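You operate a simulated robot arm through the tools that you are given. There is no shell and no other tool. Be economical: measure what you need, move in short steps, check, and stop when the job is done.

The job below is to be done with a simulated robot arm. You get a single attempt, and the scene is never put back.

TASK
Slide the orange disc on the blue handle and spin the grey nut on tight.

It is judged by the outcome, as a careful person would: the job done as asked, and still so three seconds after it is handed in. It fails if anything else is knocked over, pushed out of place, dropped, spilled or broken.

THE ROBOT
A 7-joint arm with a two-finger parallel gripper, fixed in place. Base frame: the origin is at the foot of the arm, x ahead of it, y to its left, z up; the work surface is at about z = 0.77. Lengths are in m, angles in degrees, forces in N, time in s.
With the tool pointing down near the work surface it reaches from about 0.3 to 0.7 m from the base axis. Its first joint turns from -66.0 to 66.0 degrees. Payload 1.57 kg.
The TCP is the grasp point between the finger pads, 0.03 m short of the fingertips. In the tool frame z runs along the fingers and y along their closing line. Largest opening 0.11 m; finger width 0.024, thickness 0.012; the body of the gripper, 0.048 by 0.112 m, starts 0.078 m behind the TCP.
Orientation is that of the tool frame in the base frame, as a unit quaternion [x, y, z, w]. With the fingers straight down and closing along the base's y, the tool's x points along the base's -x, its y along +y and its z along -z.

THE INTERFACE
- The arm moves only by the tool servo_tool. Its argument "steps" is a list of rows, each an object (a shift or turn left out is 0, a gripper value left out holds the last) with "travel": the shift along the tool's x, y, z in m, a list of three; "delta_rot": the turn, a rotation vector about the tool's x, y, z in degrees, a list of three. In form: [{"travel": [tx, ty, tz], "delta_rot": [ax, ay, az]}, ...]. A call has 1 to 20 rows; each row is the pose to reach, as a shift and turn from the pose commanded when the call began, along the tool's axes at that moment. "fingers" is the opening, from 0 (shut) to 1 (fully open), set as the call begins (left out, the last holds). Rows are played at 5 a second. More than 0.05 m and 8.6 degrees between two rows, or a gripper value outside its range, and nothing of the call is played. A pose out of reach is approached as far as the arm can. The call stops where the force on the tool passes 40 N (or 10 N more than at its start, if that is more) or the arm is blocked; 0.2 s more then pass. Each finger travels about 0.108 m/s and halts on what it meets, pressing with about 40 N; the grip force reading is that of the motor and also rises with nothing between the fingers. The clock runs only during rows and for 0.2 s after the last one: add rows that repeat a pose to give the fingers time. The reply holds the time, the measured pose of the TCP, the force on the tool along the base axes, the opening and the grip force, in the units named above and with some noise.
- Cameras (640 x 400 px; columns grow to the right, rows downward): "scene" is fixed at [0.157, -0.3856, 1.4033]; the picture's right is [0.84, -0.54, 0.00], its down [-0.31, -0.47, -0.82] and it looks along [0.45, 0.69, -0.57] (base axes); focal length 296 px, centre (320, 200). "wrist" rides on the gripper at [0.07, 0.016, -0.141] in the tool frame; the picture's right is [-0.23, 0.97, 0.00], its down [-0.86, -0.20, -0.48] and it looks along [-0.47, -0.11, 0.88] (tool axes); focal length 222 px, centre (320, 200). There is no depth. A picture from a camera that has moved, and an enlarged one, comes with that camera's place and axes in the base frame and with its lens.
- get_image(camera): a new picture of that camera. No time passes.
- zoom(camera, box): a new picture of the part [left, top, right, bottom] of that camera's present view, enlarged. No time passes.
- job_done(): hands the job in; it is judged then, once.

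Go step by step. Nothing tells you positions but the pictures and the camera data: compare them with the known pose of the tool, close in by small moves and look again before you grip or let go. The budget is 120 turns and 64 pictures, counting those below and the enlarged ones. Unless the task says otherwise, let go and move clear before handing in, and close with one line.

The tools are called after "Request:" as a command line: name --argument value ..., lists and objects as JSON in quotes. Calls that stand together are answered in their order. servo_tool: Moves the arm, as the interface text tells. Its arguments: {"type":"object","properties":{"steps":{"type":"array","items":{"type":"object","properties":{"travel":{"type":"array","items":{"type":"number"}},"delta_rot":{"type":"array","items":{"type":"number"}}}}},"fingers":{"type":"number"}},"required":["steps"]} The other tools are called the same way: get_image (camera) takes a picture; zoom (camera, box) takes an enlarged picture of a part of a camera's view; job_done () hands the job in.

At the start:

```text
t: 0.0
tool_pos: [0.3916, 0.1774, 1.2119]
tool_rot: [-0.001, 1.0, 0.001, 0.0]
contact_force: [0.5, -0.1, 0.0]
gripper_width: 0.1101
grasp_force: 0.1
```

scene: 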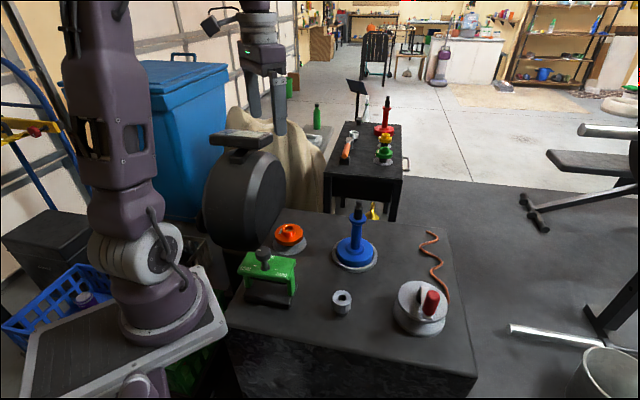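
wrist: 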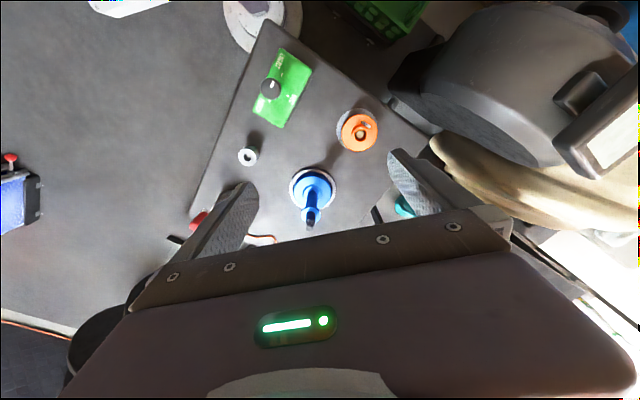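

I see an orange disc on the table, a blue handle standing upright with a threaded stud on top, and a grey nut. I'll look at each close up first.

Request:
zoom --camera "scene" --box '[230, 180, 470, 340]'

Request:
zoom --camera "wrist" --box '[220, 90, 400, 240]'

Request:
zoom --camera "scene" --box '[320, 70, 420, 170]'

```text
2.50 times, centred on (350, 260) of scene
camera zoom: at [0.157, -0.3856, 1.4033], right [0.84, -0.54, 0.0], down [-0.31, -0.47, -0.82], along [0.45, 0.69, -0.57], focal length 740 px, centre (245, 50)
```

zoom: 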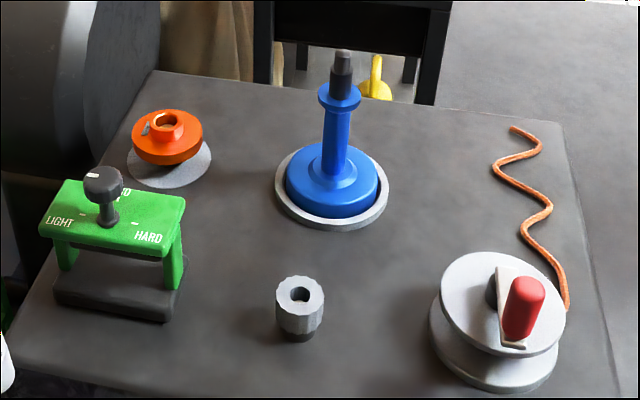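

```text
2.67 times, centred on (310, 165) of wrist
camera zoom: at [0.3228, 0.1933, 1.354], right [0.23, 0.97, 0.0], down [0.86, -0.2, 0.48], along [0.47, -0.11, -0.88], focal length 592 px, centre (347, 293)
```

zoom: 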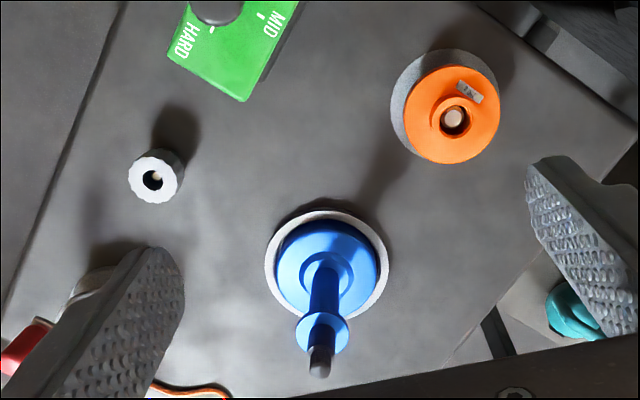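

```text
4.00 times, centred on (370, 120) of scene
camera zoom: at [0.157, -0.3856, 1.4033], right [0.84, -0.54, 0.0], down [-0.31, -0.47, -0.82], along [0.45, 0.69, -0.57], focal length 1184 px, centre (120, 520)
```

zoom: 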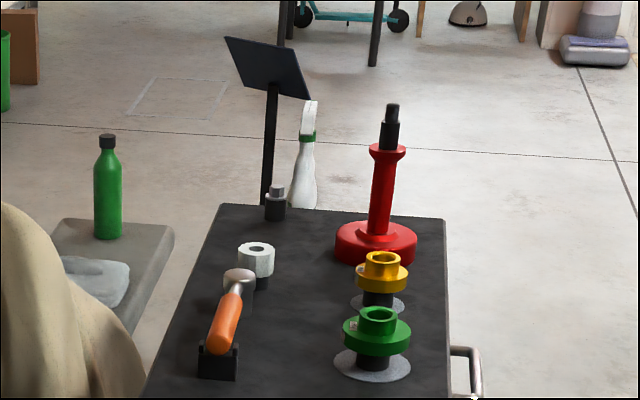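

The disc hub is near (0.462, 0.259, 0.808), the nut near (0.457, -0.03, 0.79), and the stud top near (0.602, 0.105, 0.949). I'll move above the disc, staying high, to refine these.

Request:
servo_tool --steps '[{"travel": [-0.012, 0.014, 0.035]}, {"travel": [-0.024, 0.028, 0.07]}, {"travel": [-0.036, 0.042, 0.105]}, {"travel": [-0.048, 0.056, 0.14]}, {"travel": [-0.06, 0.07, 0.175]}, {"travel": [-0.07, 0.082, 0.205]}, {"travel": [-0.07, 0.082, 0.205]}, {"travel": [-0.07, 0.082, 0.205]}]' --fingers 1

Request:
get_image --camera "wrist"

Request:
get_image --camera "scene"

```text
t: 1.8
tool_pos: [0.4636, 0.2605, 1.007]
tool_rot: [0.0, 1.0, 0.0, 0.0]
contact_force: [-0.2, -0.6, 0.1]
gripper_width: 0.11
grasp_force: 0.0
```

```text
58 pictures are left
camera wrist: at [0.3935, 0.2755, 1.1491], right [0.23, 0.97, 0.0], down [0.85, -0.2, 0.48], along [0.47, -0.11, -0.88], focal length 222 px, centre (320, 200)
```

wrist: 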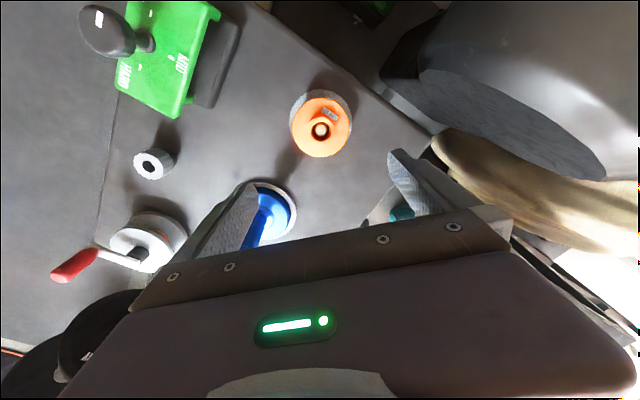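

```text
57 pictures are left
```

scene: 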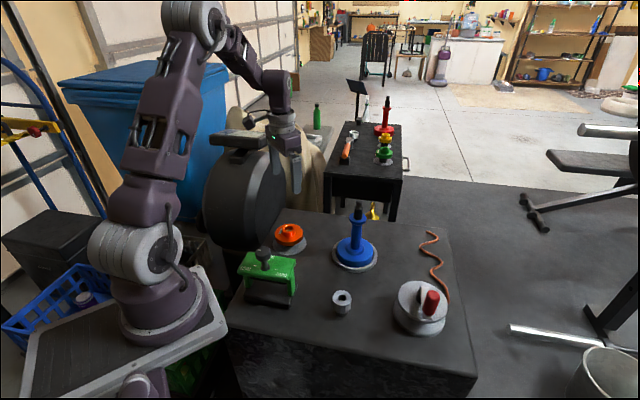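

I need to know how far the black wheel-like object is from the disc, so I'm zooming in there.

Request:
zoom --camera "scene" --box '[190, 90, 350, 270]'

Request:
zoom --camera "wrist" --box '[260, 0, 480, 200]'

```text
2.22 times, centred on (270, 180) of scene
camera zoom: at [0.157, -0.3856, 1.4033], right [0.84, -0.54, 0.0], down [-0.31, -0.47, -0.82], along [0.45, 0.69, -0.57], focal length 658 px, centre (431, 244)
```

zoom: 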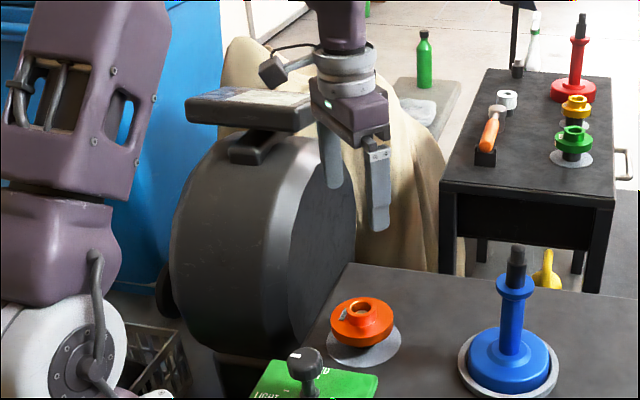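

```text
2.00 times, centred on (370, 100) of wrist
camera zoom: at [0.3935, 0.2755, 1.1491], right [0.23, 0.97, 0.0], down [0.85, -0.2, 0.48], along [0.47, -0.11, -0.88], focal length 444 px, centre (220, 400)
```

zoom: 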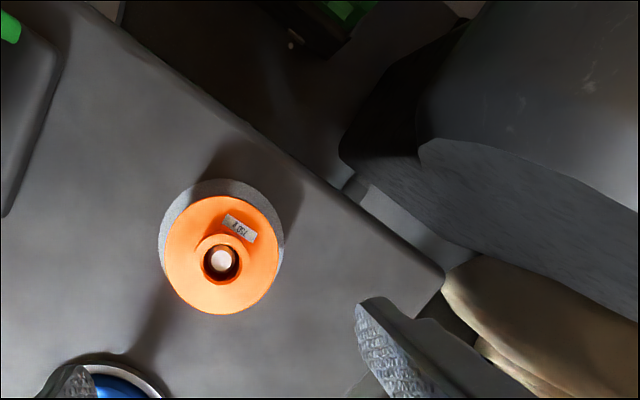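

The wheel sits just off the table edge, about 0.1 m from the disc, so there is clearance. I'll narrow the fingers for the hub and come down partway to check.

Request:
servo_tool --steps '[{"travel": [0.001, 0.0, 0.04]}, {"travel": [0.001, 0.0, 0.08]}, {"travel": [0.001, 0.0, 0.12]}, {"travel": [0.001, 0.0, 0.147]}, {"travel": [0.001, 0.0, 0.147]}]' --fingers 0.65

Request:
get_image --camera "wrist"

Request:
zoom --camera "scene" --box '[210, 130, 370, 270]'

```text
t: 3.0
tool_pos: [0.4607, 0.2598, 0.8592]
tool_rot: [0.0, 1.0, 0.0, 0.001]
contact_force: [-0.1, 0.1, -0.1]
gripper_width: 0.0719
grasp_force: 0.1
```

```text
54 pictures are left
camera wrist: at [0.3922, 0.2751, 1.0019], right [0.23, 0.97, 0.0], down [0.85, -0.2, 0.48], along [0.47, -0.11, -0.88], focal length 222 px, centre (320, 200)
```

wrist: 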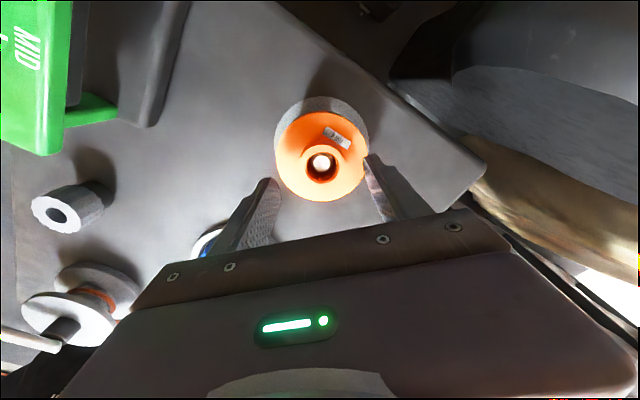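

```text
2.86 times, centred on (290, 200) of scene
camera zoom: at [0.157, -0.3856, 1.4033], right [0.84, -0.54, 0.0], down [-0.31, -0.47, -0.82], along [0.45, 0.69, -0.57], focal length 846 px, centre (406, 200)
```

zoom: 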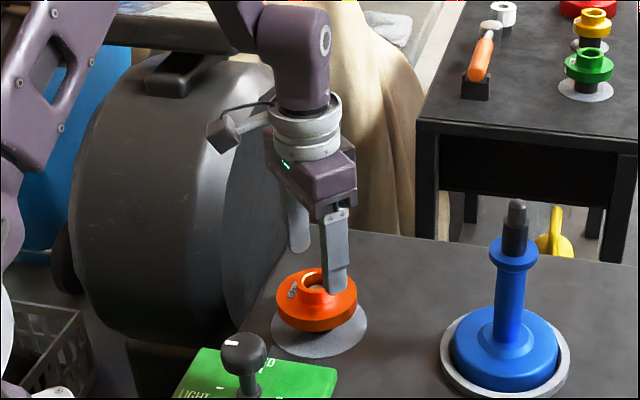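

The gripper is centred over the hub. I'll go down to about z 0.826 and check.

Request:
servo_tool --steps '[{"travel": [0.0, 0.0, 0.017]}, {"travel": [0.0, 0.0, 0.033]}, {"travel": [0.0, 0.0, 0.033]}]'

Request:
zoom --camera "wrist" --box '[220, 80, 420, 240]'

Request:
zoom --camera "scene" --box '[250, 170, 340, 260]'

```text
t: 3.8
tool_pos: [0.4605, 0.259, 0.8261]
tool_rot: [0.0, 1.0, 0.0, 0.0]
contact_force: [-0.4, -0.1, -0.6]
gripper_width: 0.0714
grasp_force: 0.2
```

```text
2.50 times, centred on (320, 160) of wrist
camera zoom: at [0.392, 0.2754, 0.9686], right [0.23, 0.97, 0.0], down [0.86, -0.2, 0.48], along [0.47, -0.11, -0.88], focal length 555 px, centre (320, 300)
```

zoom: 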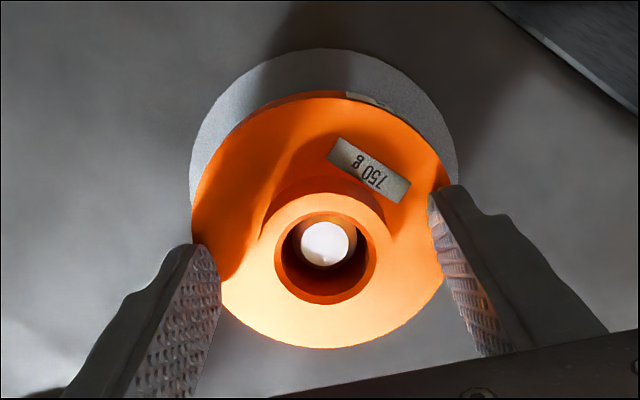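

```text
4.44 times, centred on (295, 215) of scene
camera zoom: at [0.157, -0.3856, 1.4033], right [0.84, -0.54, 0.0], down [-0.31, -0.47, -0.82], along [0.45, 0.69, -0.57], focal length 1316 px, centre (431, 133)
```

zoom: 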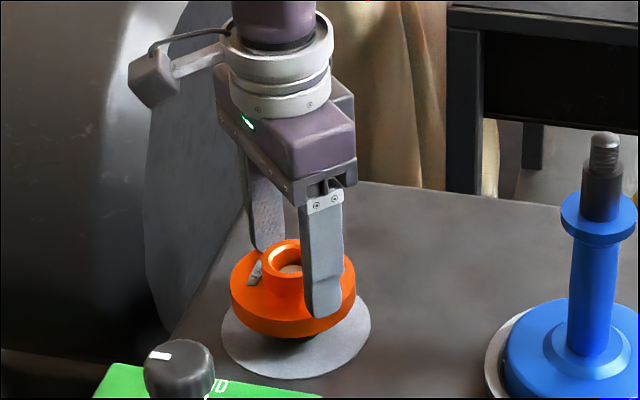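

The fingers straddle the hub inside the disc rim. I'll lower a few mm more and then grip.

Request:
servo_tool --steps '[{"travel": [0.0, 0.001, 0.002]}, {"travel": [0.0, 0.001, 0.004]}, {"travel": [0.0, 0.001, 0.004]}]'

```text
t: 4.3
tool_pos: [0.4604, 0.2598, 0.8257]
tool_rot: [-0.001, 1.0, -0.001, 0.0]
contact_force: [-4.8, -2.0, 11.9]
gripper_width: 0.0711
grasp_force: 0.1
stopped in row 2: the force on the tool passed its limit (the readings are from after the stop); the commanded pose is now the measured one
```

The fingertips touched the disc top at TCP 0.8257. I'll back off 1.5 mm and grip the hub.

Request:
servo_tool --steps '[{"travel": [-0.001, 0.0, -0.0015]}]'

Request:
servo_tool --steps '[{"travel": [0, 0, 0]}, {"travel": [0, 0, 0]}, {"travel": [0, 0, 0]}, {"travel": [0, 0, 0]}]' --fingers 0.0

Request:
zoom --camera "wrist" --box '[220, 80, 420, 240]'

```text
t: 4.7
tool_pos: [0.4628, 0.2604, 0.8267]
tool_rot: [0.0, 1.0, 0.0, 0.0]
contact_force: [0.1, 0.6, 0.5]
gripper_width: 0.0715
grasp_force: 0.1
```

```text
t: 5.7
tool_pos: [0.4628, 0.2612, 0.826]
tool_rot: [0.0, 1.0, 0.001, 0.0]
contact_force: [1.1, 3.1, 0.3]
gripper_width: 0.0404
grasp_force: 40.0
```

```text
2.50 times, centred on (320, 160) of wrist
camera zoom: at [0.3934, 0.2762, 0.9695], right [0.23, 0.97, 0.0], down [0.85, -0.2, 0.48], along [0.47, -0.11, -0.88], focal length 555 px, centre (320, 300)
```

zoom: 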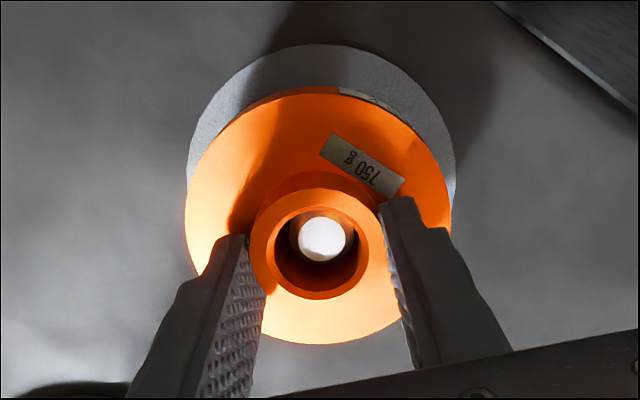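

The hub is gripped at 40 mm wide. I'll lift straight up slowly.

Request:
servo_tool --steps '[{"travel": [0, 0, -0.01]}, {"travel": [0, 0, -0.025]}, {"travel": [0, 0, -0.05]}, {"travel": [0, 0, -0.08]}, {"travel": [0, 0, -0.11]}, {"travel": [0, 0, -0.14]}, {"travel": [0, 0, -0.17]}, {"travel": [0, 0, -0.2]}, {"travel": [0, 0, -0.23]}, {"travel": [0, 0, -0.23]}, {"travel": [0, 0, -0.23]}]'

Request:
get_image --camera "wrist"

Request:
get_image --camera "scene"

```text
t: 8.1
tool_pos: [0.462, 0.2616, 1.0574]
tool_rot: [0.0, 1.0, -0.001, 0.0]
contact_force: [-0.2, -0.2, -7.6]
gripper_width: 0.0403
grasp_force: 40.0
```

```text
49 pictures are left
camera wrist: at [0.393, 0.2766, 1.1997], right [0.23, 0.97, 0.0], down [0.85, -0.2, 0.48], along [0.47, -0.11, -0.88], focal length 222 px, centre (320, 200)
```

wrist: 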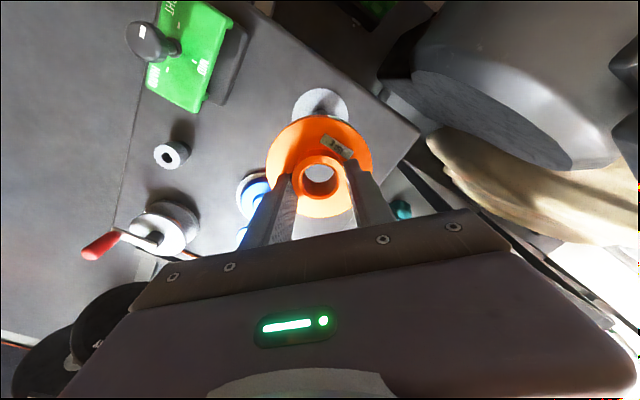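

```text
48 pictures are left
```

scene: 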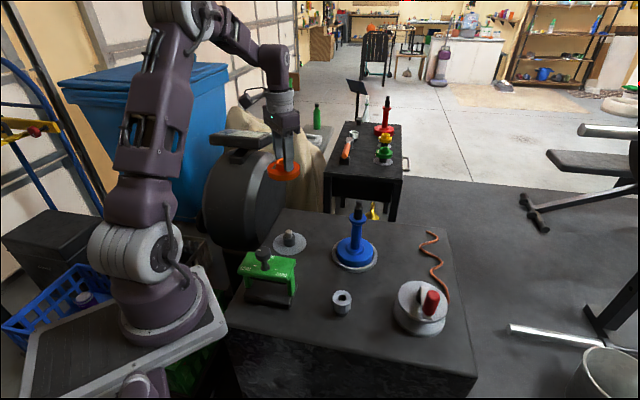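

The disc is held, and the force reads about 7.6 N. I'll carry it over the handle at this height.

Request:
servo_tool --steps '[{"travel": [-0.01, -0.011, 0]}, {"travel": [-0.03, -0.033, 0]}, {"travel": [-0.05, -0.056, 0]}, {"travel": [-0.07, -0.078, 0]}, {"travel": [-0.09, -0.1, 0]}, {"travel": [-0.11, -0.123, 0]}, {"travel": [-0.13, -0.145, 0]}, {"travel": [-0.1405, -0.157, 0]}, {"travel": [-0.1405, -0.157, 0]}, {"travel": [-0.1405, -0.157, 0]}]'

Request:
get_image --camera "wrist"

Request:
zoom --camera "scene" --box '[300, 130, 420, 280]'

```text
t: 10.3
tool_pos: [0.6021, 0.1049, 1.0573]
tool_rot: [0.0, 1.0, 0.0, 0.0]
contact_force: [-1.1, 0.4, -7.0]
gripper_width: 0.0401
grasp_force: 40.0
```

```text
47 pictures are left
camera wrist: at [0.5339, 0.1193, 1.1992], right [0.23, 0.97, 0.0], down [0.85, -0.2, 0.48], along [0.47, -0.11, -0.88], focal length 222 px, centre (320, 200)
```

wrist: 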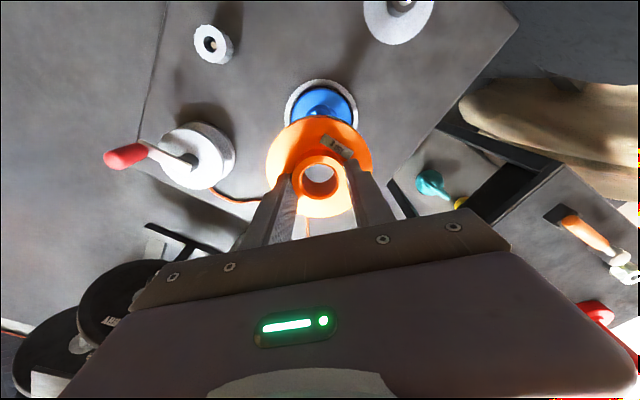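

```text
2.67 times, centred on (360, 205) of scene
camera zoom: at [0.1572, -0.3855, 1.4033], right [0.84, -0.54, 0.0], down [-0.31, -0.47, -0.82], along [0.45, 0.69, -0.57], focal length 790 px, centre (213, 187)
```

zoom: 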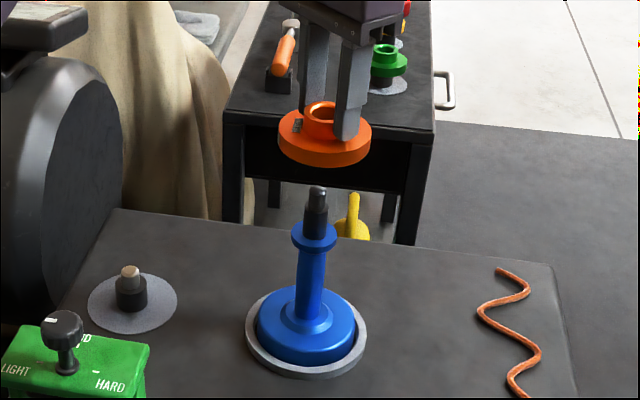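

The disc lines up with the stud to within a couple of mm in the lateral view. I'll take tight zooms to refine the alignment.

Request:
zoom --camera "scene" --box '[335, 160, 385, 230]'

Request:
zoom --camera "wrist" --box '[240, 70, 400, 230]'

```text
5.71 times, centred on (360, 195) of scene
camera zoom: at [0.1572, -0.3855, 1.4033], right [0.84, -0.54, 0.0], down [-0.31, -0.47, -0.82], along [0.45, 0.69, -0.57], focal length 1692 px, centre (91, 229)
```

zoom: 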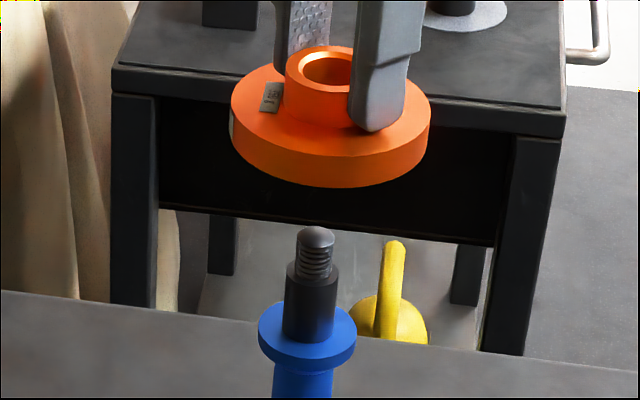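

```text
2.50 times, centred on (320, 150) of wrist
camera zoom: at [0.5339, 0.1193, 1.1992], right [0.23, 0.97, 0.0], down [0.85, -0.2, 0.48], along [0.47, -0.11, -0.88], focal length 555 px, centre (320, 325)
```

zoom: 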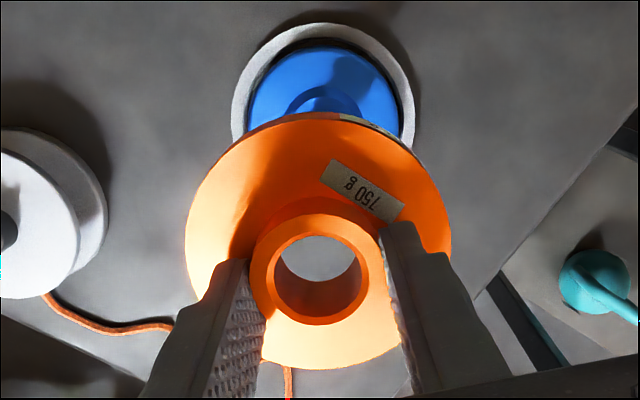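

The alignment looks good to about 1–2 mm. I'll descend until the disc is just above the tip and check again.

Request:
servo_tool --steps '[{"travel": [0.001, 0.001, 0.02]}, {"travel": [0.001, 0.001, 0.04]}, {"travel": [0.001, 0.001, 0.04]}]'

Request:
zoom --camera "scene" --box '[335, 160, 385, 230]'

Request:
zoom --camera "wrist" --box '[240, 70, 400, 230]'

```text
t: 11.1
tool_pos: [0.602, 0.1046, 1.0168]
tool_rot: [-0.001, 1.0, 0.0, 0.0]
contact_force: [-0.8, 0.4, -7.7]
gripper_width: 0.0403
grasp_force: 40.4
```

```text
5.71 times, centred on (360, 195) of scene
camera zoom: at [0.1572, -0.3855, 1.4033], right [0.84, -0.54, 0.0], down [-0.31, -0.47, -0.82], along [0.45, 0.69, -0.57], focal length 1692 px, centre (91, 229)
```

zoom: 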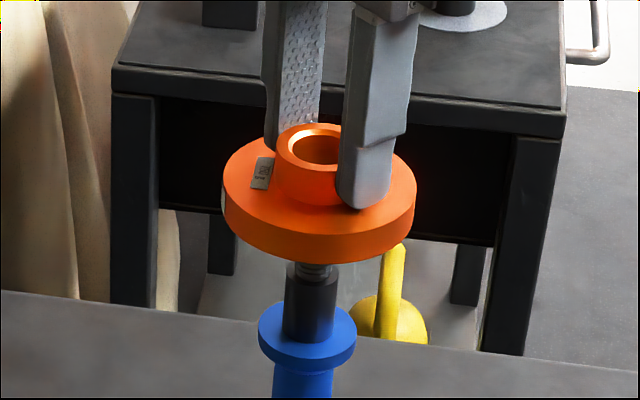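

```text
2.50 times, centred on (320, 150) of wrist
camera zoom: at [0.5324, 0.1204, 1.159], right [0.23, 0.97, 0.0], down [0.85, -0.2, 0.48], along [0.47, -0.11, -0.88], focal length 555 px, centre (320, 325)
```

zoom: 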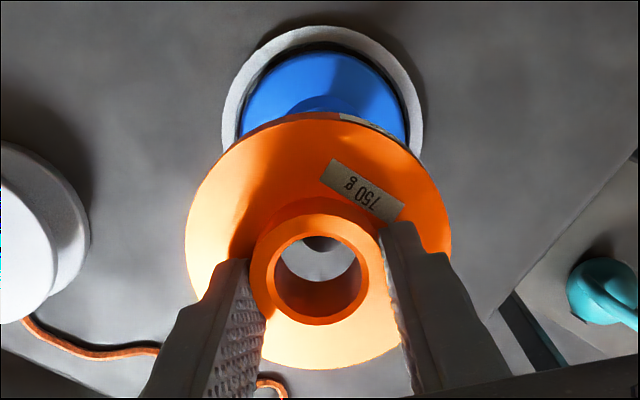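

The stud tip is showing through the hole, centred laterally. I'll lower 20 mm more.

Request:
servo_tool --steps '[{"travel": [0, 0, 0.007]}, {"travel": [0, 0, 0.014]}, {"travel": [0, 0, 0.02]}, {"travel": [0, 0, 0.02]}]'

Request:
zoom --camera "wrist" --box '[280, 130, 360, 210]'

Request:
zoom --camera "scene" --box '[335, 160, 385, 230]'

```text
t: 12.1
tool_pos: [0.6015, 0.105, 0.9965]
tool_rot: [0.001, 1.0, 0.001, 0.0]
contact_force: [0.3, -0.2, -8.2]
gripper_width: 0.0406
grasp_force: 40.1
```

```text
5.00 times, centred on (320, 170) of wrist
camera zoom: at [0.5331, 0.1204, 1.139], right [0.23, 0.97, 0.0], down [0.85, -0.2, 0.48], along [0.47, -0.11, -0.88], focal length 1111 px, centre (320, 350)
```

zoom: 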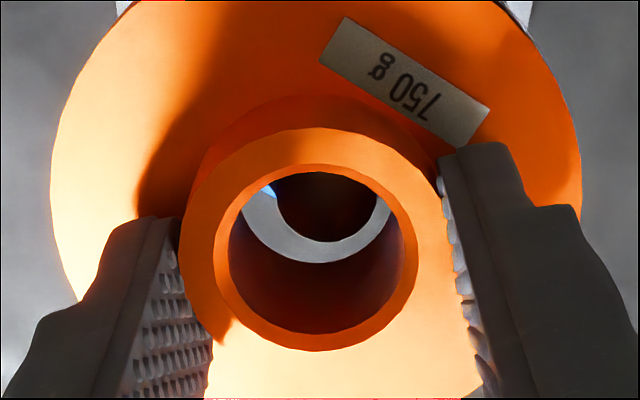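

```text
5.71 times, centred on (360, 195) of scene
camera zoom: at [0.1572, -0.3855, 1.4033], right [0.84, -0.54, 0.0], down [-0.31, -0.47, -0.82], along [0.45, 0.69, -0.57], focal length 1692 px, centre (91, 229)
```

zoom: 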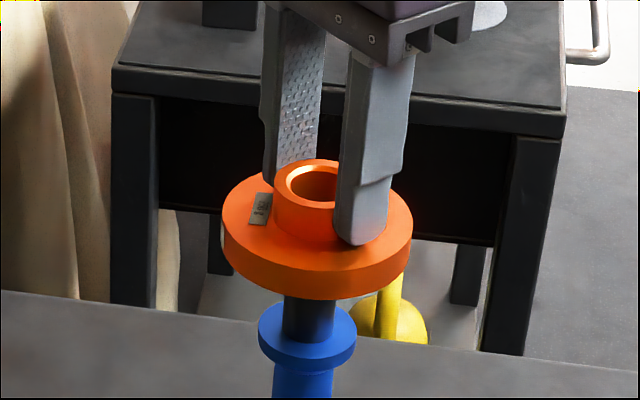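

The tip has entered the hole about 1–1.5 mm off centre toward +y. I'll nudge that way and lower to just above the shoulder.

Request:
servo_tool --steps '[{"travel": [-0.0005, 0.001, 0.0]}, {"travel": [-0.0005, 0.001, 0.006]}, {"travel": [-0.0005, 0.001, 0.012]}, {"travel": [-0.0005, 0.001, 0.012]}]'

Request:
zoom --camera "wrist" --box '[280, 130, 360, 210]'

Request:
zoom --camera "scene" --box '[335, 160, 385, 230]'

```text
t: 13.1
tool_pos: [0.6019, 0.1061, 0.9851]
tool_rot: [0.0, 1.0, -0.001, 0.0]
contact_force: [0.3, 0.2, -7.4]
gripper_width: 0.0405
grasp_force: 39.4
```

```text
5.00 times, centred on (320, 170) of wrist
camera zoom: at [0.5336, 0.1213, 1.1273], right [0.23, 0.97, 0.0], down [0.85, -0.2, 0.48], along [0.47, -0.11, -0.88], focal length 1111 px, centre (320, 350)
```

zoom: 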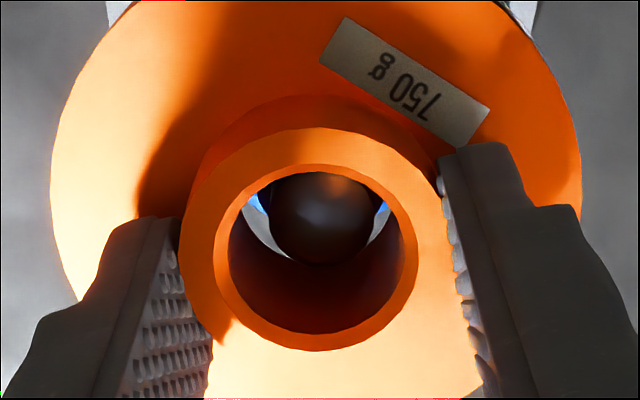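

```text
5.71 times, centred on (360, 195) of scene
camera zoom: at [0.1572, -0.3855, 1.4033], right [0.84, -0.54, 0.0], down [-0.31, -0.47, -0.82], along [0.45, 0.69, -0.57], focal length 1692 px, centre (91, 229)
```

zoom: 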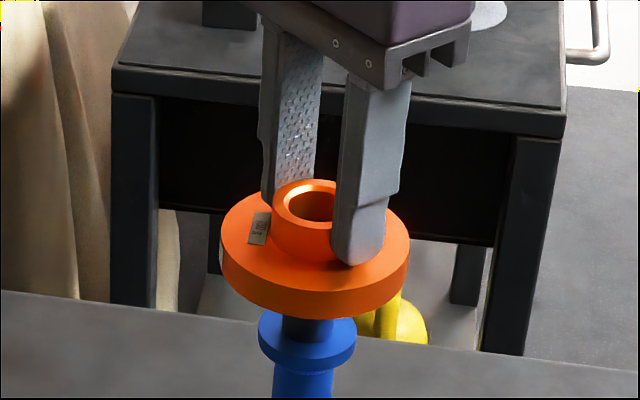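

The stud is now well centred in the hole. I'll go on down in small steps and watch the force.

Request:
servo_tool --steps '[{"travel": [0, 0, 0.004]}, {"travel": [0, 0, 0.008]}, {"travel": [0, 0, 0.012]}, {"travel": [0, 0, 0.016]}, {"travel": [0, 0, 0.016]}]'

Request:
zoom --camera "wrist" --box '[280, 130, 360, 210]'

Request:
zoom --camera "scene" --box '[335, 160, 385, 230]'

```text
t: 14.3
tool_pos: [0.6016, 0.1059, 0.9686]
tool_rot: [0.0, 1.0, 0.0, 0.0]
contact_force: [0.7, 1.3, -6.9]
gripper_width: 0.0404
grasp_force: 40.6
```

```text
5.00 times, centred on (320, 170) of wrist
camera zoom: at [0.5335, 0.1213, 1.1114], right [0.23, 0.97, 0.0], down [0.85, -0.2, 0.48], along [0.47, -0.11, -0.88], focal length 1111 px, centre (320, 350)
```

zoom: 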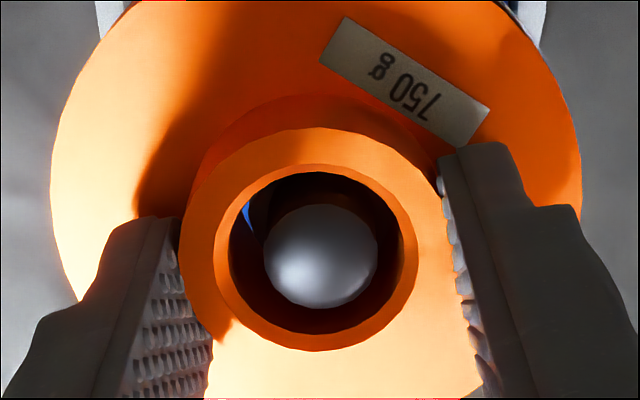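

```text
5.71 times, centred on (360, 195) of scene
camera zoom: at [0.1572, -0.3855, 1.4033], right [0.84, -0.54, 0.0], down [-0.31, -0.47, -0.82], along [0.45, 0.69, -0.57], focal length 1692 px, centre (91, 229)
```

zoom: 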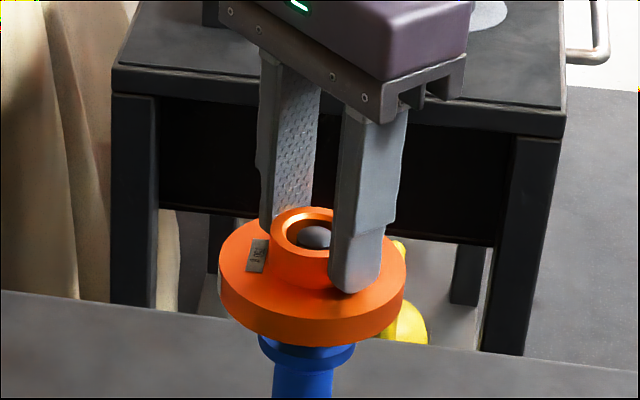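

There's still no contact, and the disc is nearly on the flange. I'll nudge +0.5 mm in y and keep lowering until it touches.

Request:
servo_tool --steps '[{"travel": [0, 0.0005, 0.003]}, {"travel": [0, 0.0005, 0.006]}, {"travel": [0, 0.0005, 0.009]}, {"travel": [0, 0.0005, 0.012]}, {"travel": [0, 0.0005, 0.015]}, {"travel": [0, 0.0005, 0.018]}, {"travel": [0, 0.0005, 0.021]}, {"travel": [0, 0.0005, 0.024]}, {"travel": [0, 0.0005, 0.027]}, {"travel": [0, 0.0005, 0.03]}]'

Request:
zoom --camera "scene" --box '[335, 160, 385, 230]'

```text
t: 16.5
tool_pos: [0.6039, 0.105, 0.9451]
tool_rot: [0.0, 1.0, -0.001, 0.003]
contact_force: [-7.8, -1.0, 9.0]
gripper_width: 0.0404
grasp_force: 39.6
stopped in row 10: the force on the tool passed its limit (the readings are from after the stop); the commanded pose is now the measured one
```

```text
5.71 times, centred on (360, 195) of scene
camera zoom: at [0.1567, -0.3856, 1.4034], right [0.84, -0.54, 0.0], down [-0.31, -0.47, -0.82], along [0.45, 0.69, -0.57], focal length 1692 px, centre (91, 229)
```

zoom: 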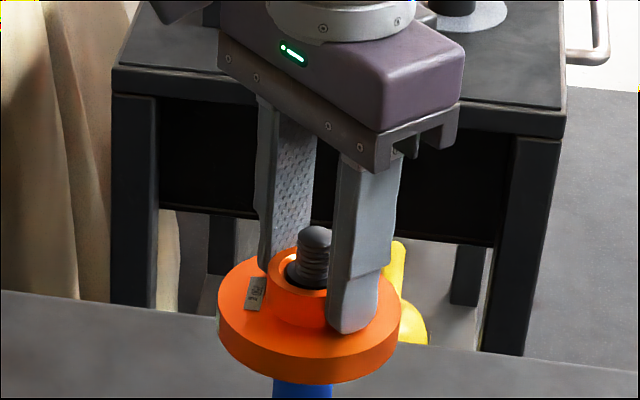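

The disc has come to rest on the flange with the threads sticking out. I'll release and rise straight up.

Request:
servo_tool --steps '[{"travel": [0, 0, 0]}, {"travel": [0, 0, 0]}, {"travel": [0, 0, 0]}]' --fingers 0.65

Request:
servo_tool --steps '[{"travel": [0, 0, -0.02]}, {"travel": [0, 0, -0.05]}, {"travel": [0, 0, -0.08]}, {"travel": [0, 0, -0.11]}, {"travel": [0, 0, -0.11]}]'

Request:
zoom --camera "scene" --box '[320, 170, 390, 290]'

Request:
get_image --camera "wrist"

```text
t: 17.3
tool_pos: [0.6037, 0.1062, 0.9456]
tool_rot: [0.0, 1.0, 0.0, 0.004]
contact_force: [3.3, 3.6, 13.7]
gripper_width: 0.0679
grasp_force: 0.0
```

```text
t: 18.5
tool_pos: [0.6022, 0.1064, 1.0547]
tool_rot: [0.0, 1.0, 0.0, 0.002]
contact_force: [-0.3, 0.1, 0.3]
gripper_width: 0.0712
grasp_force: 0.1
```

```text
3.33 times, centred on (355, 230) of scene
camera zoom: at [0.157, -0.3856, 1.4033], right [0.84, -0.54, 0.0], down [-0.31, -0.47, -0.82], along [0.45, 0.69, -0.57], focal length 987 px, centre (203, 100)
```

zoom: 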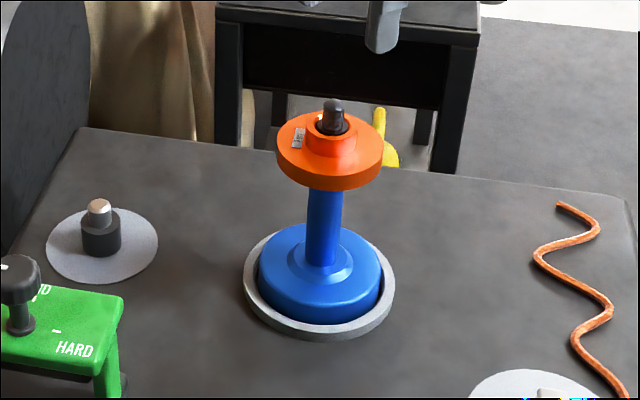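

```text
33 pictures are left
camera wrist: at [0.5337, 0.1218, 1.1963], right [0.23, 0.97, 0.0], down [0.85, -0.2, 0.48], along [0.47, -0.11, -0.88], focal length 222 px, centre (320, 200)
```

wrist: 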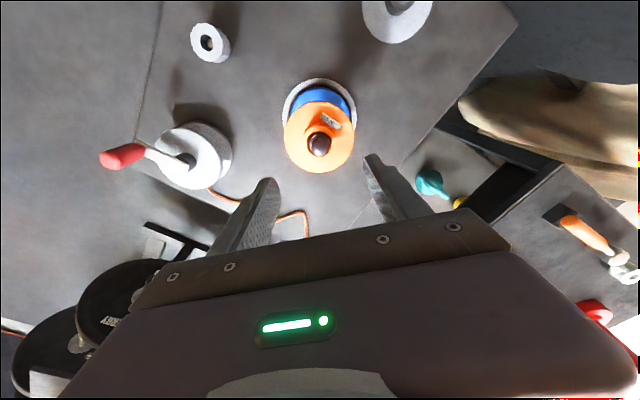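

The disc is seated on the handle. Next I'll move above the nut.

Request:
servo_tool --steps '[{"travel": [0.03, -0.028, 0.0]}, {"travel": [0.06, -0.056, 0.01]}, {"travel": [0.09, -0.084, 0.02]}, {"travel": [0.12, -0.112, 0.04]}, {"travel": [0.145, -0.136, 0.06]}, {"travel": [0.145, -0.136, 0.1]}, {"travel": [0.145, -0.136, 0.13]}, {"travel": [0.145, -0.136, 0.13]}]'

Request:
get_image --camera "wrist"

```text
t: 20.3
tool_pos: [0.4595, -0.0299, 0.9231]
tool_rot: [0.0, 1.0, 0.0, 0.003]
contact_force: [0.1, 0.3, -0.7]
gripper_width: 0.0717
grasp_force: 0.0
```

```text
32 pictures are left
camera wrist: at [0.3894, -0.0139, 1.065], right [0.23, 0.97, 0.0], down [0.85, -0.2, 0.48], along [0.47, -0.11, -0.88], focal length 222 px, centre (320, 200)
```

wrist: 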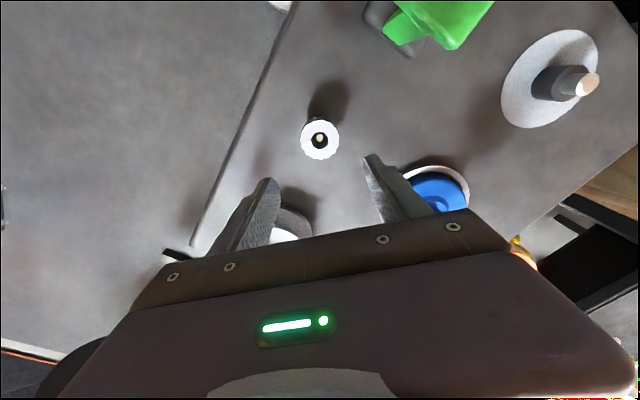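

The nut works out at (0.452, -0.0295), top z about 0.80 and roughly 46 mm wide. I'll shift over it, level the tool and come down closer.

Request:
servo_tool --steps '[{"travel": [0.0075, 0.0, 0.03], "delta_rot": [0, 0.34, 0]}, {"travel": [0.0075, 0.0, 0.065], "delta_rot": [0, 0.34, 0]}, {"travel": [0.0075, 0.0, 0.065], "delta_rot": [0, 0.34, 0]}]'

Request:
zoom --camera "wrist" --box '[220, 80, 420, 240]'

Request:
zoom --camera "scene" --box '[300, 240, 390, 340]'

```text
t: 21.1
tool_pos: [0.452, -0.0296, 0.8574]
tool_rot: [0.0, 1.0, -0.001, -0.001]
contact_force: [-0.4, -0.2, 0.0]
gripper_width: 0.0716
grasp_force: 0.0
```

```text
2.50 times, centred on (320, 160) of wrist
camera zoom: at [0.3831, -0.0144, 1.0015], right [0.23, 0.97, 0.0], down [0.86, -0.2, 0.48], along [0.47, -0.11, -0.88], focal length 555 px, centre (320, 300)
```

zoom: 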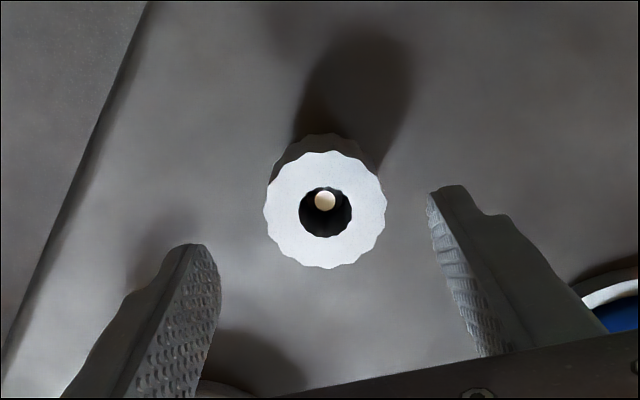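

```text
4.00 times, centred on (345, 290) of scene
camera zoom: at [0.157, -0.3856, 1.4033], right [0.84, -0.54, 0.0], down [-0.31, -0.47, -0.82], along [0.45, 0.69, -0.57], focal length 1184 px, centre (220, -160)
```

zoom: 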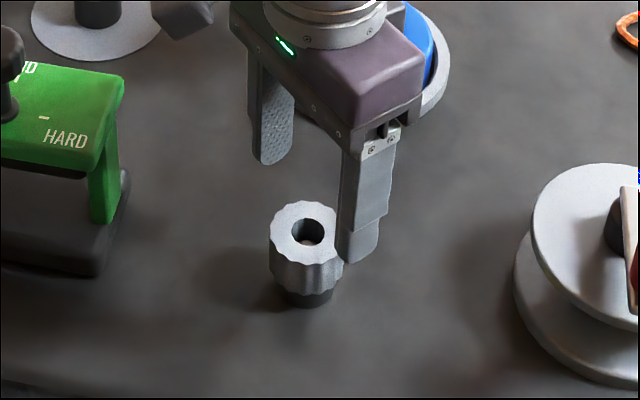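

The nut is centred between the fingers and about 23 mm tall. I'll descend to TCP z about 0.811 and grip it.

Request:
servo_tool --steps '[{"travel": [-0.0005, 0.0005, 0.015]}, {"travel": [-0.0005, 0.0005, 0.03]}, {"travel": [-0.0005, 0.0005, 0.04]}, {"travel": [-0.0005, 0.0005, 0.046]}, {"travel": [-0.0005, 0.0005, 0.046]}]'

Request:
zoom --camera "wrist" --box '[220, 80, 420, 240]'

Request:
zoom --camera "scene" --box '[300, 240, 390, 340]'

```text
t: 22.3
tool_pos: [0.4519, -0.0293, 0.8129]
tool_rot: [0.0, 1.0, 0.0, 0.0]
contact_force: [0.2, -0.1, 0.8]
gripper_width: 0.0714
grasp_force: 0.1
```

```text
2.50 times, centred on (320, 160) of wrist
camera zoom: at [0.3836, -0.0139, 0.955], right [0.23, 0.97, 0.0], down [0.86, -0.2, 0.48], along [0.47, -0.11, -0.88], focal length 555 px, centre (320, 300)
```

zoom: 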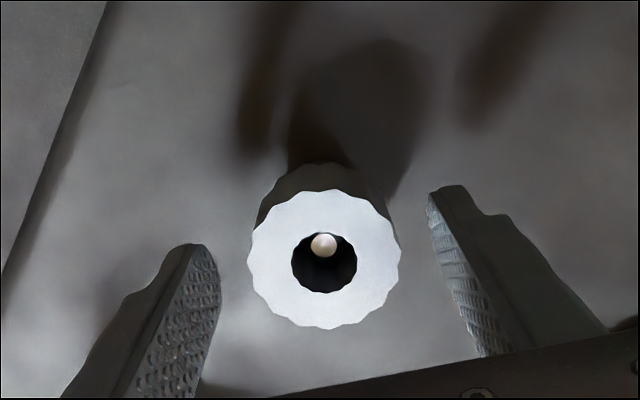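

```text
4.00 times, centred on (345, 290) of scene
camera zoom: at [0.157, -0.3856, 1.4033], right [0.84, -0.54, 0.0], down [-0.31, -0.47, -0.82], along [0.45, 0.69, -0.57], focal length 1184 px, centre (220, -160)
```

zoom: 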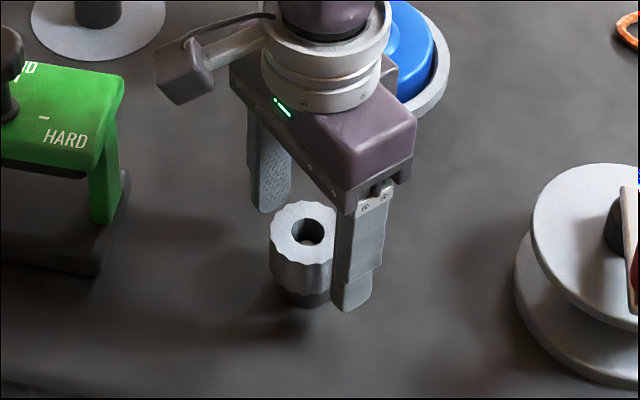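

The nut sits at (0.4525, -0.029), within half a mm of the grip point. I'll close on it.

Request:
servo_tool --steps '[{"travel": [-0.0005, 0.0004, 0.001]}, {"travel": [-0.0005, 0.0004, 0.001]}, {"travel": [-0.0005, 0.0004, 0.001]}, {"travel": [-0.0005, 0.0004, 0.001]}]' --fingers 0

Request:
servo_tool --steps '[{"travel": [0, 0, -0.01]}, {"travel": [0, 0, -0.03]}, {"travel": [0, 0, -0.06]}, {"travel": [0, 0, -0.1]}, {"travel": [0, 0, -0.14]}, {"travel": [0, 0, -0.18]}, {"travel": [0, 0, -0.215]}, {"travel": [0, 0, -0.215]}]'

Request:
zoom --camera "wrist" --box '[220, 80, 420, 240]'

```text
t: 23.3
tool_pos: [0.4542, -0.0289, 0.8119]
tool_rot: [0.0, 1.0, -0.001, 0.0]
contact_force: [-4.3, -4.2, 22.4]
gripper_width: 0.0455
grasp_force: 40.7
```

```text
t: 25.1
tool_pos: [0.4518, -0.0296, 1.0281]
tool_rot: [0.0, 1.0, 0.0, 0.001]
contact_force: [0.0, 0.3, 0.3]
gripper_width: 0.0456
grasp_force: 40.4
```

```text
2.50 times, centred on (320, 160) of wrist
camera zoom: at [0.3835, -0.0135, 1.1699], right [0.23, 0.97, 0.0], down [0.86, -0.2, 0.48], along [0.47, -0.11, -0.88], focal length 555 px, centre (320, 300)
```

zoom: 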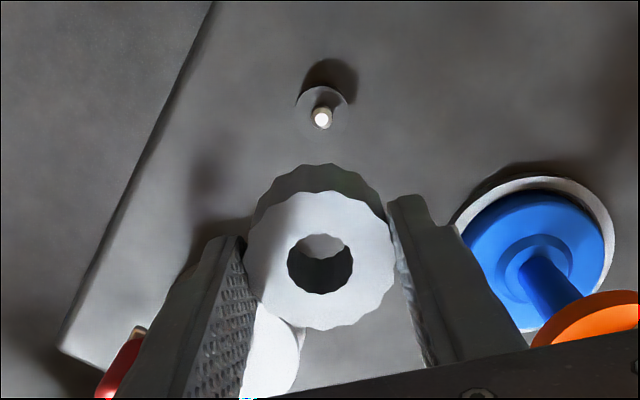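

The nut is held and clear of its peg. I'll carry it above the stud.

Request:
servo_tool --steps '[{"travel": [-0.012, 0.011, -0.01]}, {"travel": [-0.035, 0.032, -0.01]}, {"travel": [-0.06, 0.055, -0.01]}, {"travel": [-0.085, 0.077, -0.01]}, {"travel": [-0.11, 0.1, -0.01]}, {"travel": [-0.135, 0.122, -0.01]}, {"travel": [-0.15, 0.1356, -0.01]}, {"travel": [-0.15, 0.1356, -0.01]}, {"travel": [-0.15, 0.1356, 0.005]}, {"travel": [-0.15, 0.1356, 0.005]}]'

Request:
zoom --camera "wrist" --box '[280, 130, 360, 210]'

Request:
zoom --camera "scene" --box '[335, 160, 385, 230]'

```text
t: 27.3
tool_pos: [0.6026, 0.1077, 1.0205]
tool_rot: [0.0, 1.0, 0.0, 0.0]
contact_force: [0.0, -0.4, -0.3]
gripper_width: 0.0455
grasp_force: 40.8
```

```text
5.00 times, centred on (320, 170) of wrist
camera zoom: at [0.5337, 0.1229, 1.1636], right [0.23, 0.97, 0.0], down [0.86, -0.2, 0.48], along [0.47, -0.11, -0.88], focal length 1111 px, centre (320, 350)
```

zoom: 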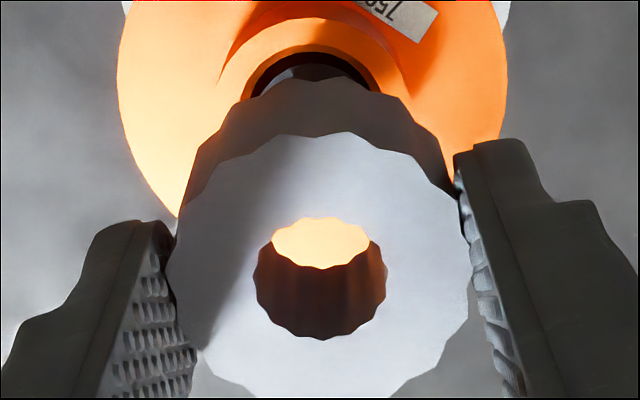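

```text
5.71 times, centred on (360, 195) of scene
camera zoom: at [0.157, -0.3856, 1.4033], right [0.84, -0.54, 0.0], down [-0.31, -0.47, -0.82], along [0.45, 0.69, -0.57], focal length 1692 px, centre (91, 229)
```

zoom: 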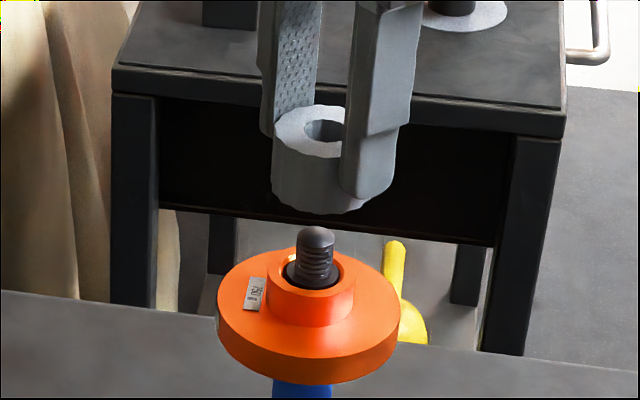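

The nut is about 1–1.5 mm off toward +y. I'll correct that and lower to just above the tip.

Request:
servo_tool --steps '[{"travel": [-0.0007, -0.0012, 0.0]}, {"travel": [-0.0007, -0.0012, 0.01]}, {"travel": [-0.0007, -0.0012, 0.018]}, {"travel": [-0.0007, -0.0012, 0.018]}]'

Request:
zoom --camera "wrist" --box '[280, 130, 360, 210]'

Request:
zoom --camera "scene" --box '[335, 160, 385, 230]'

```text
t: 28.3
tool_pos: [0.6045, 0.105, 1.0035]
tool_rot: [0.0, 1.0, 0.0, 0.0]
contact_force: [-0.4, 0.5, -0.6]
gripper_width: 0.0455
grasp_force: 40.1
```

```text
5.00 times, centred on (320, 170) of wrist
camera zoom: at [0.5347, 0.1213, 1.1455], right [0.23, 0.97, 0.0], down [0.86, -0.2, 0.48], along [0.47, -0.11, -0.88], focal length 1111 px, centre (320, 350)
```

zoom: 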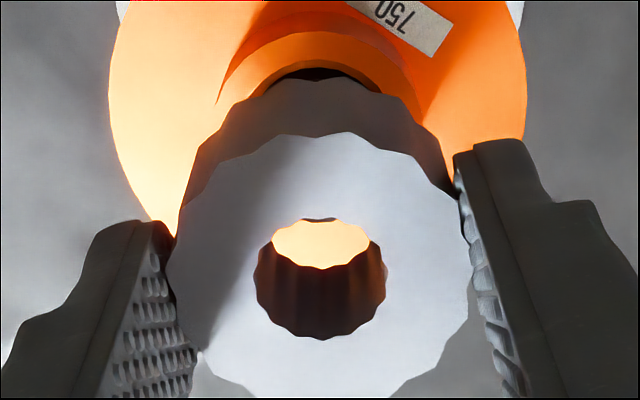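

```text
5.71 times, centred on (360, 195) of scene
camera zoom: at [0.157, -0.3856, 1.4033], right [0.84, -0.54, 0.0], down [-0.31, -0.47, -0.82], along [0.45, 0.69, -0.57], focal length 1692 px, centre (91, 229)
```

zoom: 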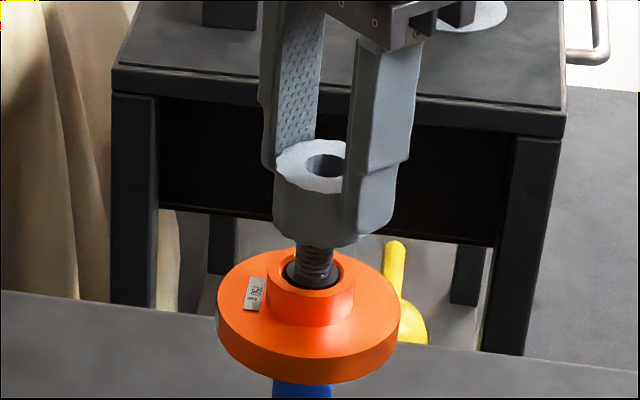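

The lateral alignment is good and the tip is starting to show at the hole's edge. I'll lower another 7 mm to check fore-aft.

Request:
servo_tool --steps '[{"travel": [0, -0.0004, 0.004]}, {"travel": [0, -0.0004, 0.007]}, {"travel": [0, -0.0004, 0.007]}]'

Request:
zoom --camera "wrist" --box '[280, 130, 360, 210]'

```text
t: 29.1
tool_pos: [0.6024, 0.105, 0.9951]
tool_rot: [0.0, 1.0, 0.0, 0.0]
contact_force: [0.1, 0.5, 0.1]
gripper_width: 0.0457
grasp_force: 39.6
```

```text
5.00 times, centred on (320, 170) of wrist
camera zoom: at [0.5343, 0.1207, 1.1386], right [0.23, 0.97, 0.0], down [0.86, -0.2, 0.48], along [0.47, -0.11, -0.88], focal length 1111 px, centre (320, 350)
```

zoom: 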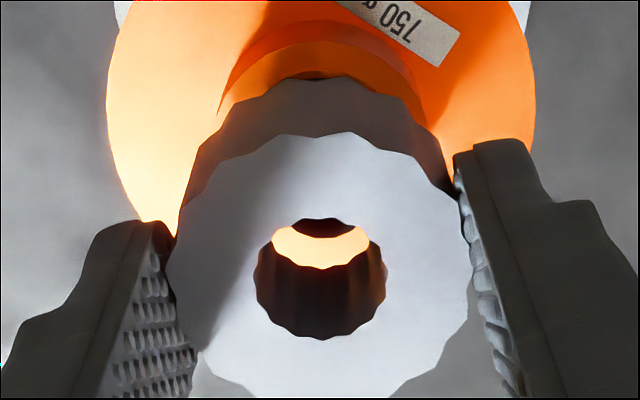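

The views suggest the nut bottom is still about 10 mm above the tip. I'll lower another 8 mm and look.

Request:
servo_tool --steps '[{"travel": [0, 0, 0.003]}, {"travel": [0, 0, 0.006]}, {"travel": [0, 0, 0.008]}, {"travel": [0, 0, 0.008]}]'

Request:
zoom --camera "wrist" --box '[280, 130, 360, 210]'

```text
t: 30.1
tool_pos: [0.6023, 0.1054, 0.9882]
tool_rot: [0.0, 1.0, 0.001, 0.0]
contact_force: [-4.3, 2.9, -0.4]
gripper_width: 0.0456
grasp_force: 39.7
```

```text
5.00 times, centred on (320, 170) of wrist
camera zoom: at [0.5339, 0.121, 1.1308], right [0.23, 0.97, 0.0], down [0.86, -0.2, 0.48], along [0.46, -0.11, -0.88], focal length 1111 px, centre (320, 350)
```

zoom: 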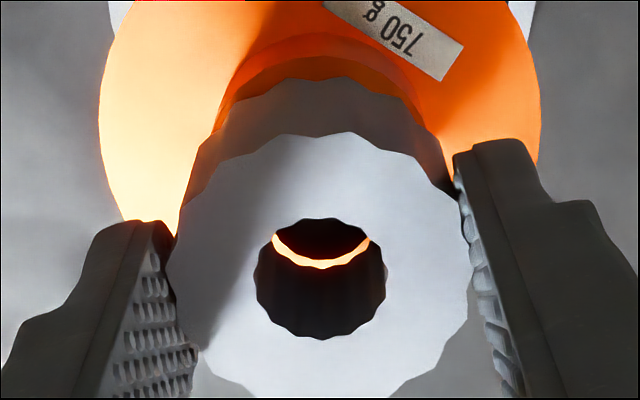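

The dome has made light contact and is pushing the nut toward -x, +y. I'll follow that with a small shift and press gently.

Request:
servo_tool --steps '[{"travel": [0.0008, 0.0005, 0.0]}, {"travel": [0.0008, 0.0005, 0.0]}]'

Request:
servo_tool --steps '[{"travel": [0, 0, 0.001]}, {"travel": [0, 0, 0.002]}, {"travel": [0, 0, 0.003]}, {"travel": [0, 0, 0.003]}]'

```text
t: 30.7
tool_pos: [0.602, 0.1055, 0.9895]
tool_rot: [0.0, 1.0, 0.0, 0.0]
contact_force: [-1.4, 1.6, -1.1]
gripper_width: 0.0454
grasp_force: 39.6
```

```text
t: 31.7
tool_pos: [0.6028, 0.1068, 0.9846]
tool_rot: [0.0, 1.0, 0.0, 0.0]
contact_force: [-0.9, 1.0, -1.1]
gripper_width: 0.0454
grasp_force: 40.3
```

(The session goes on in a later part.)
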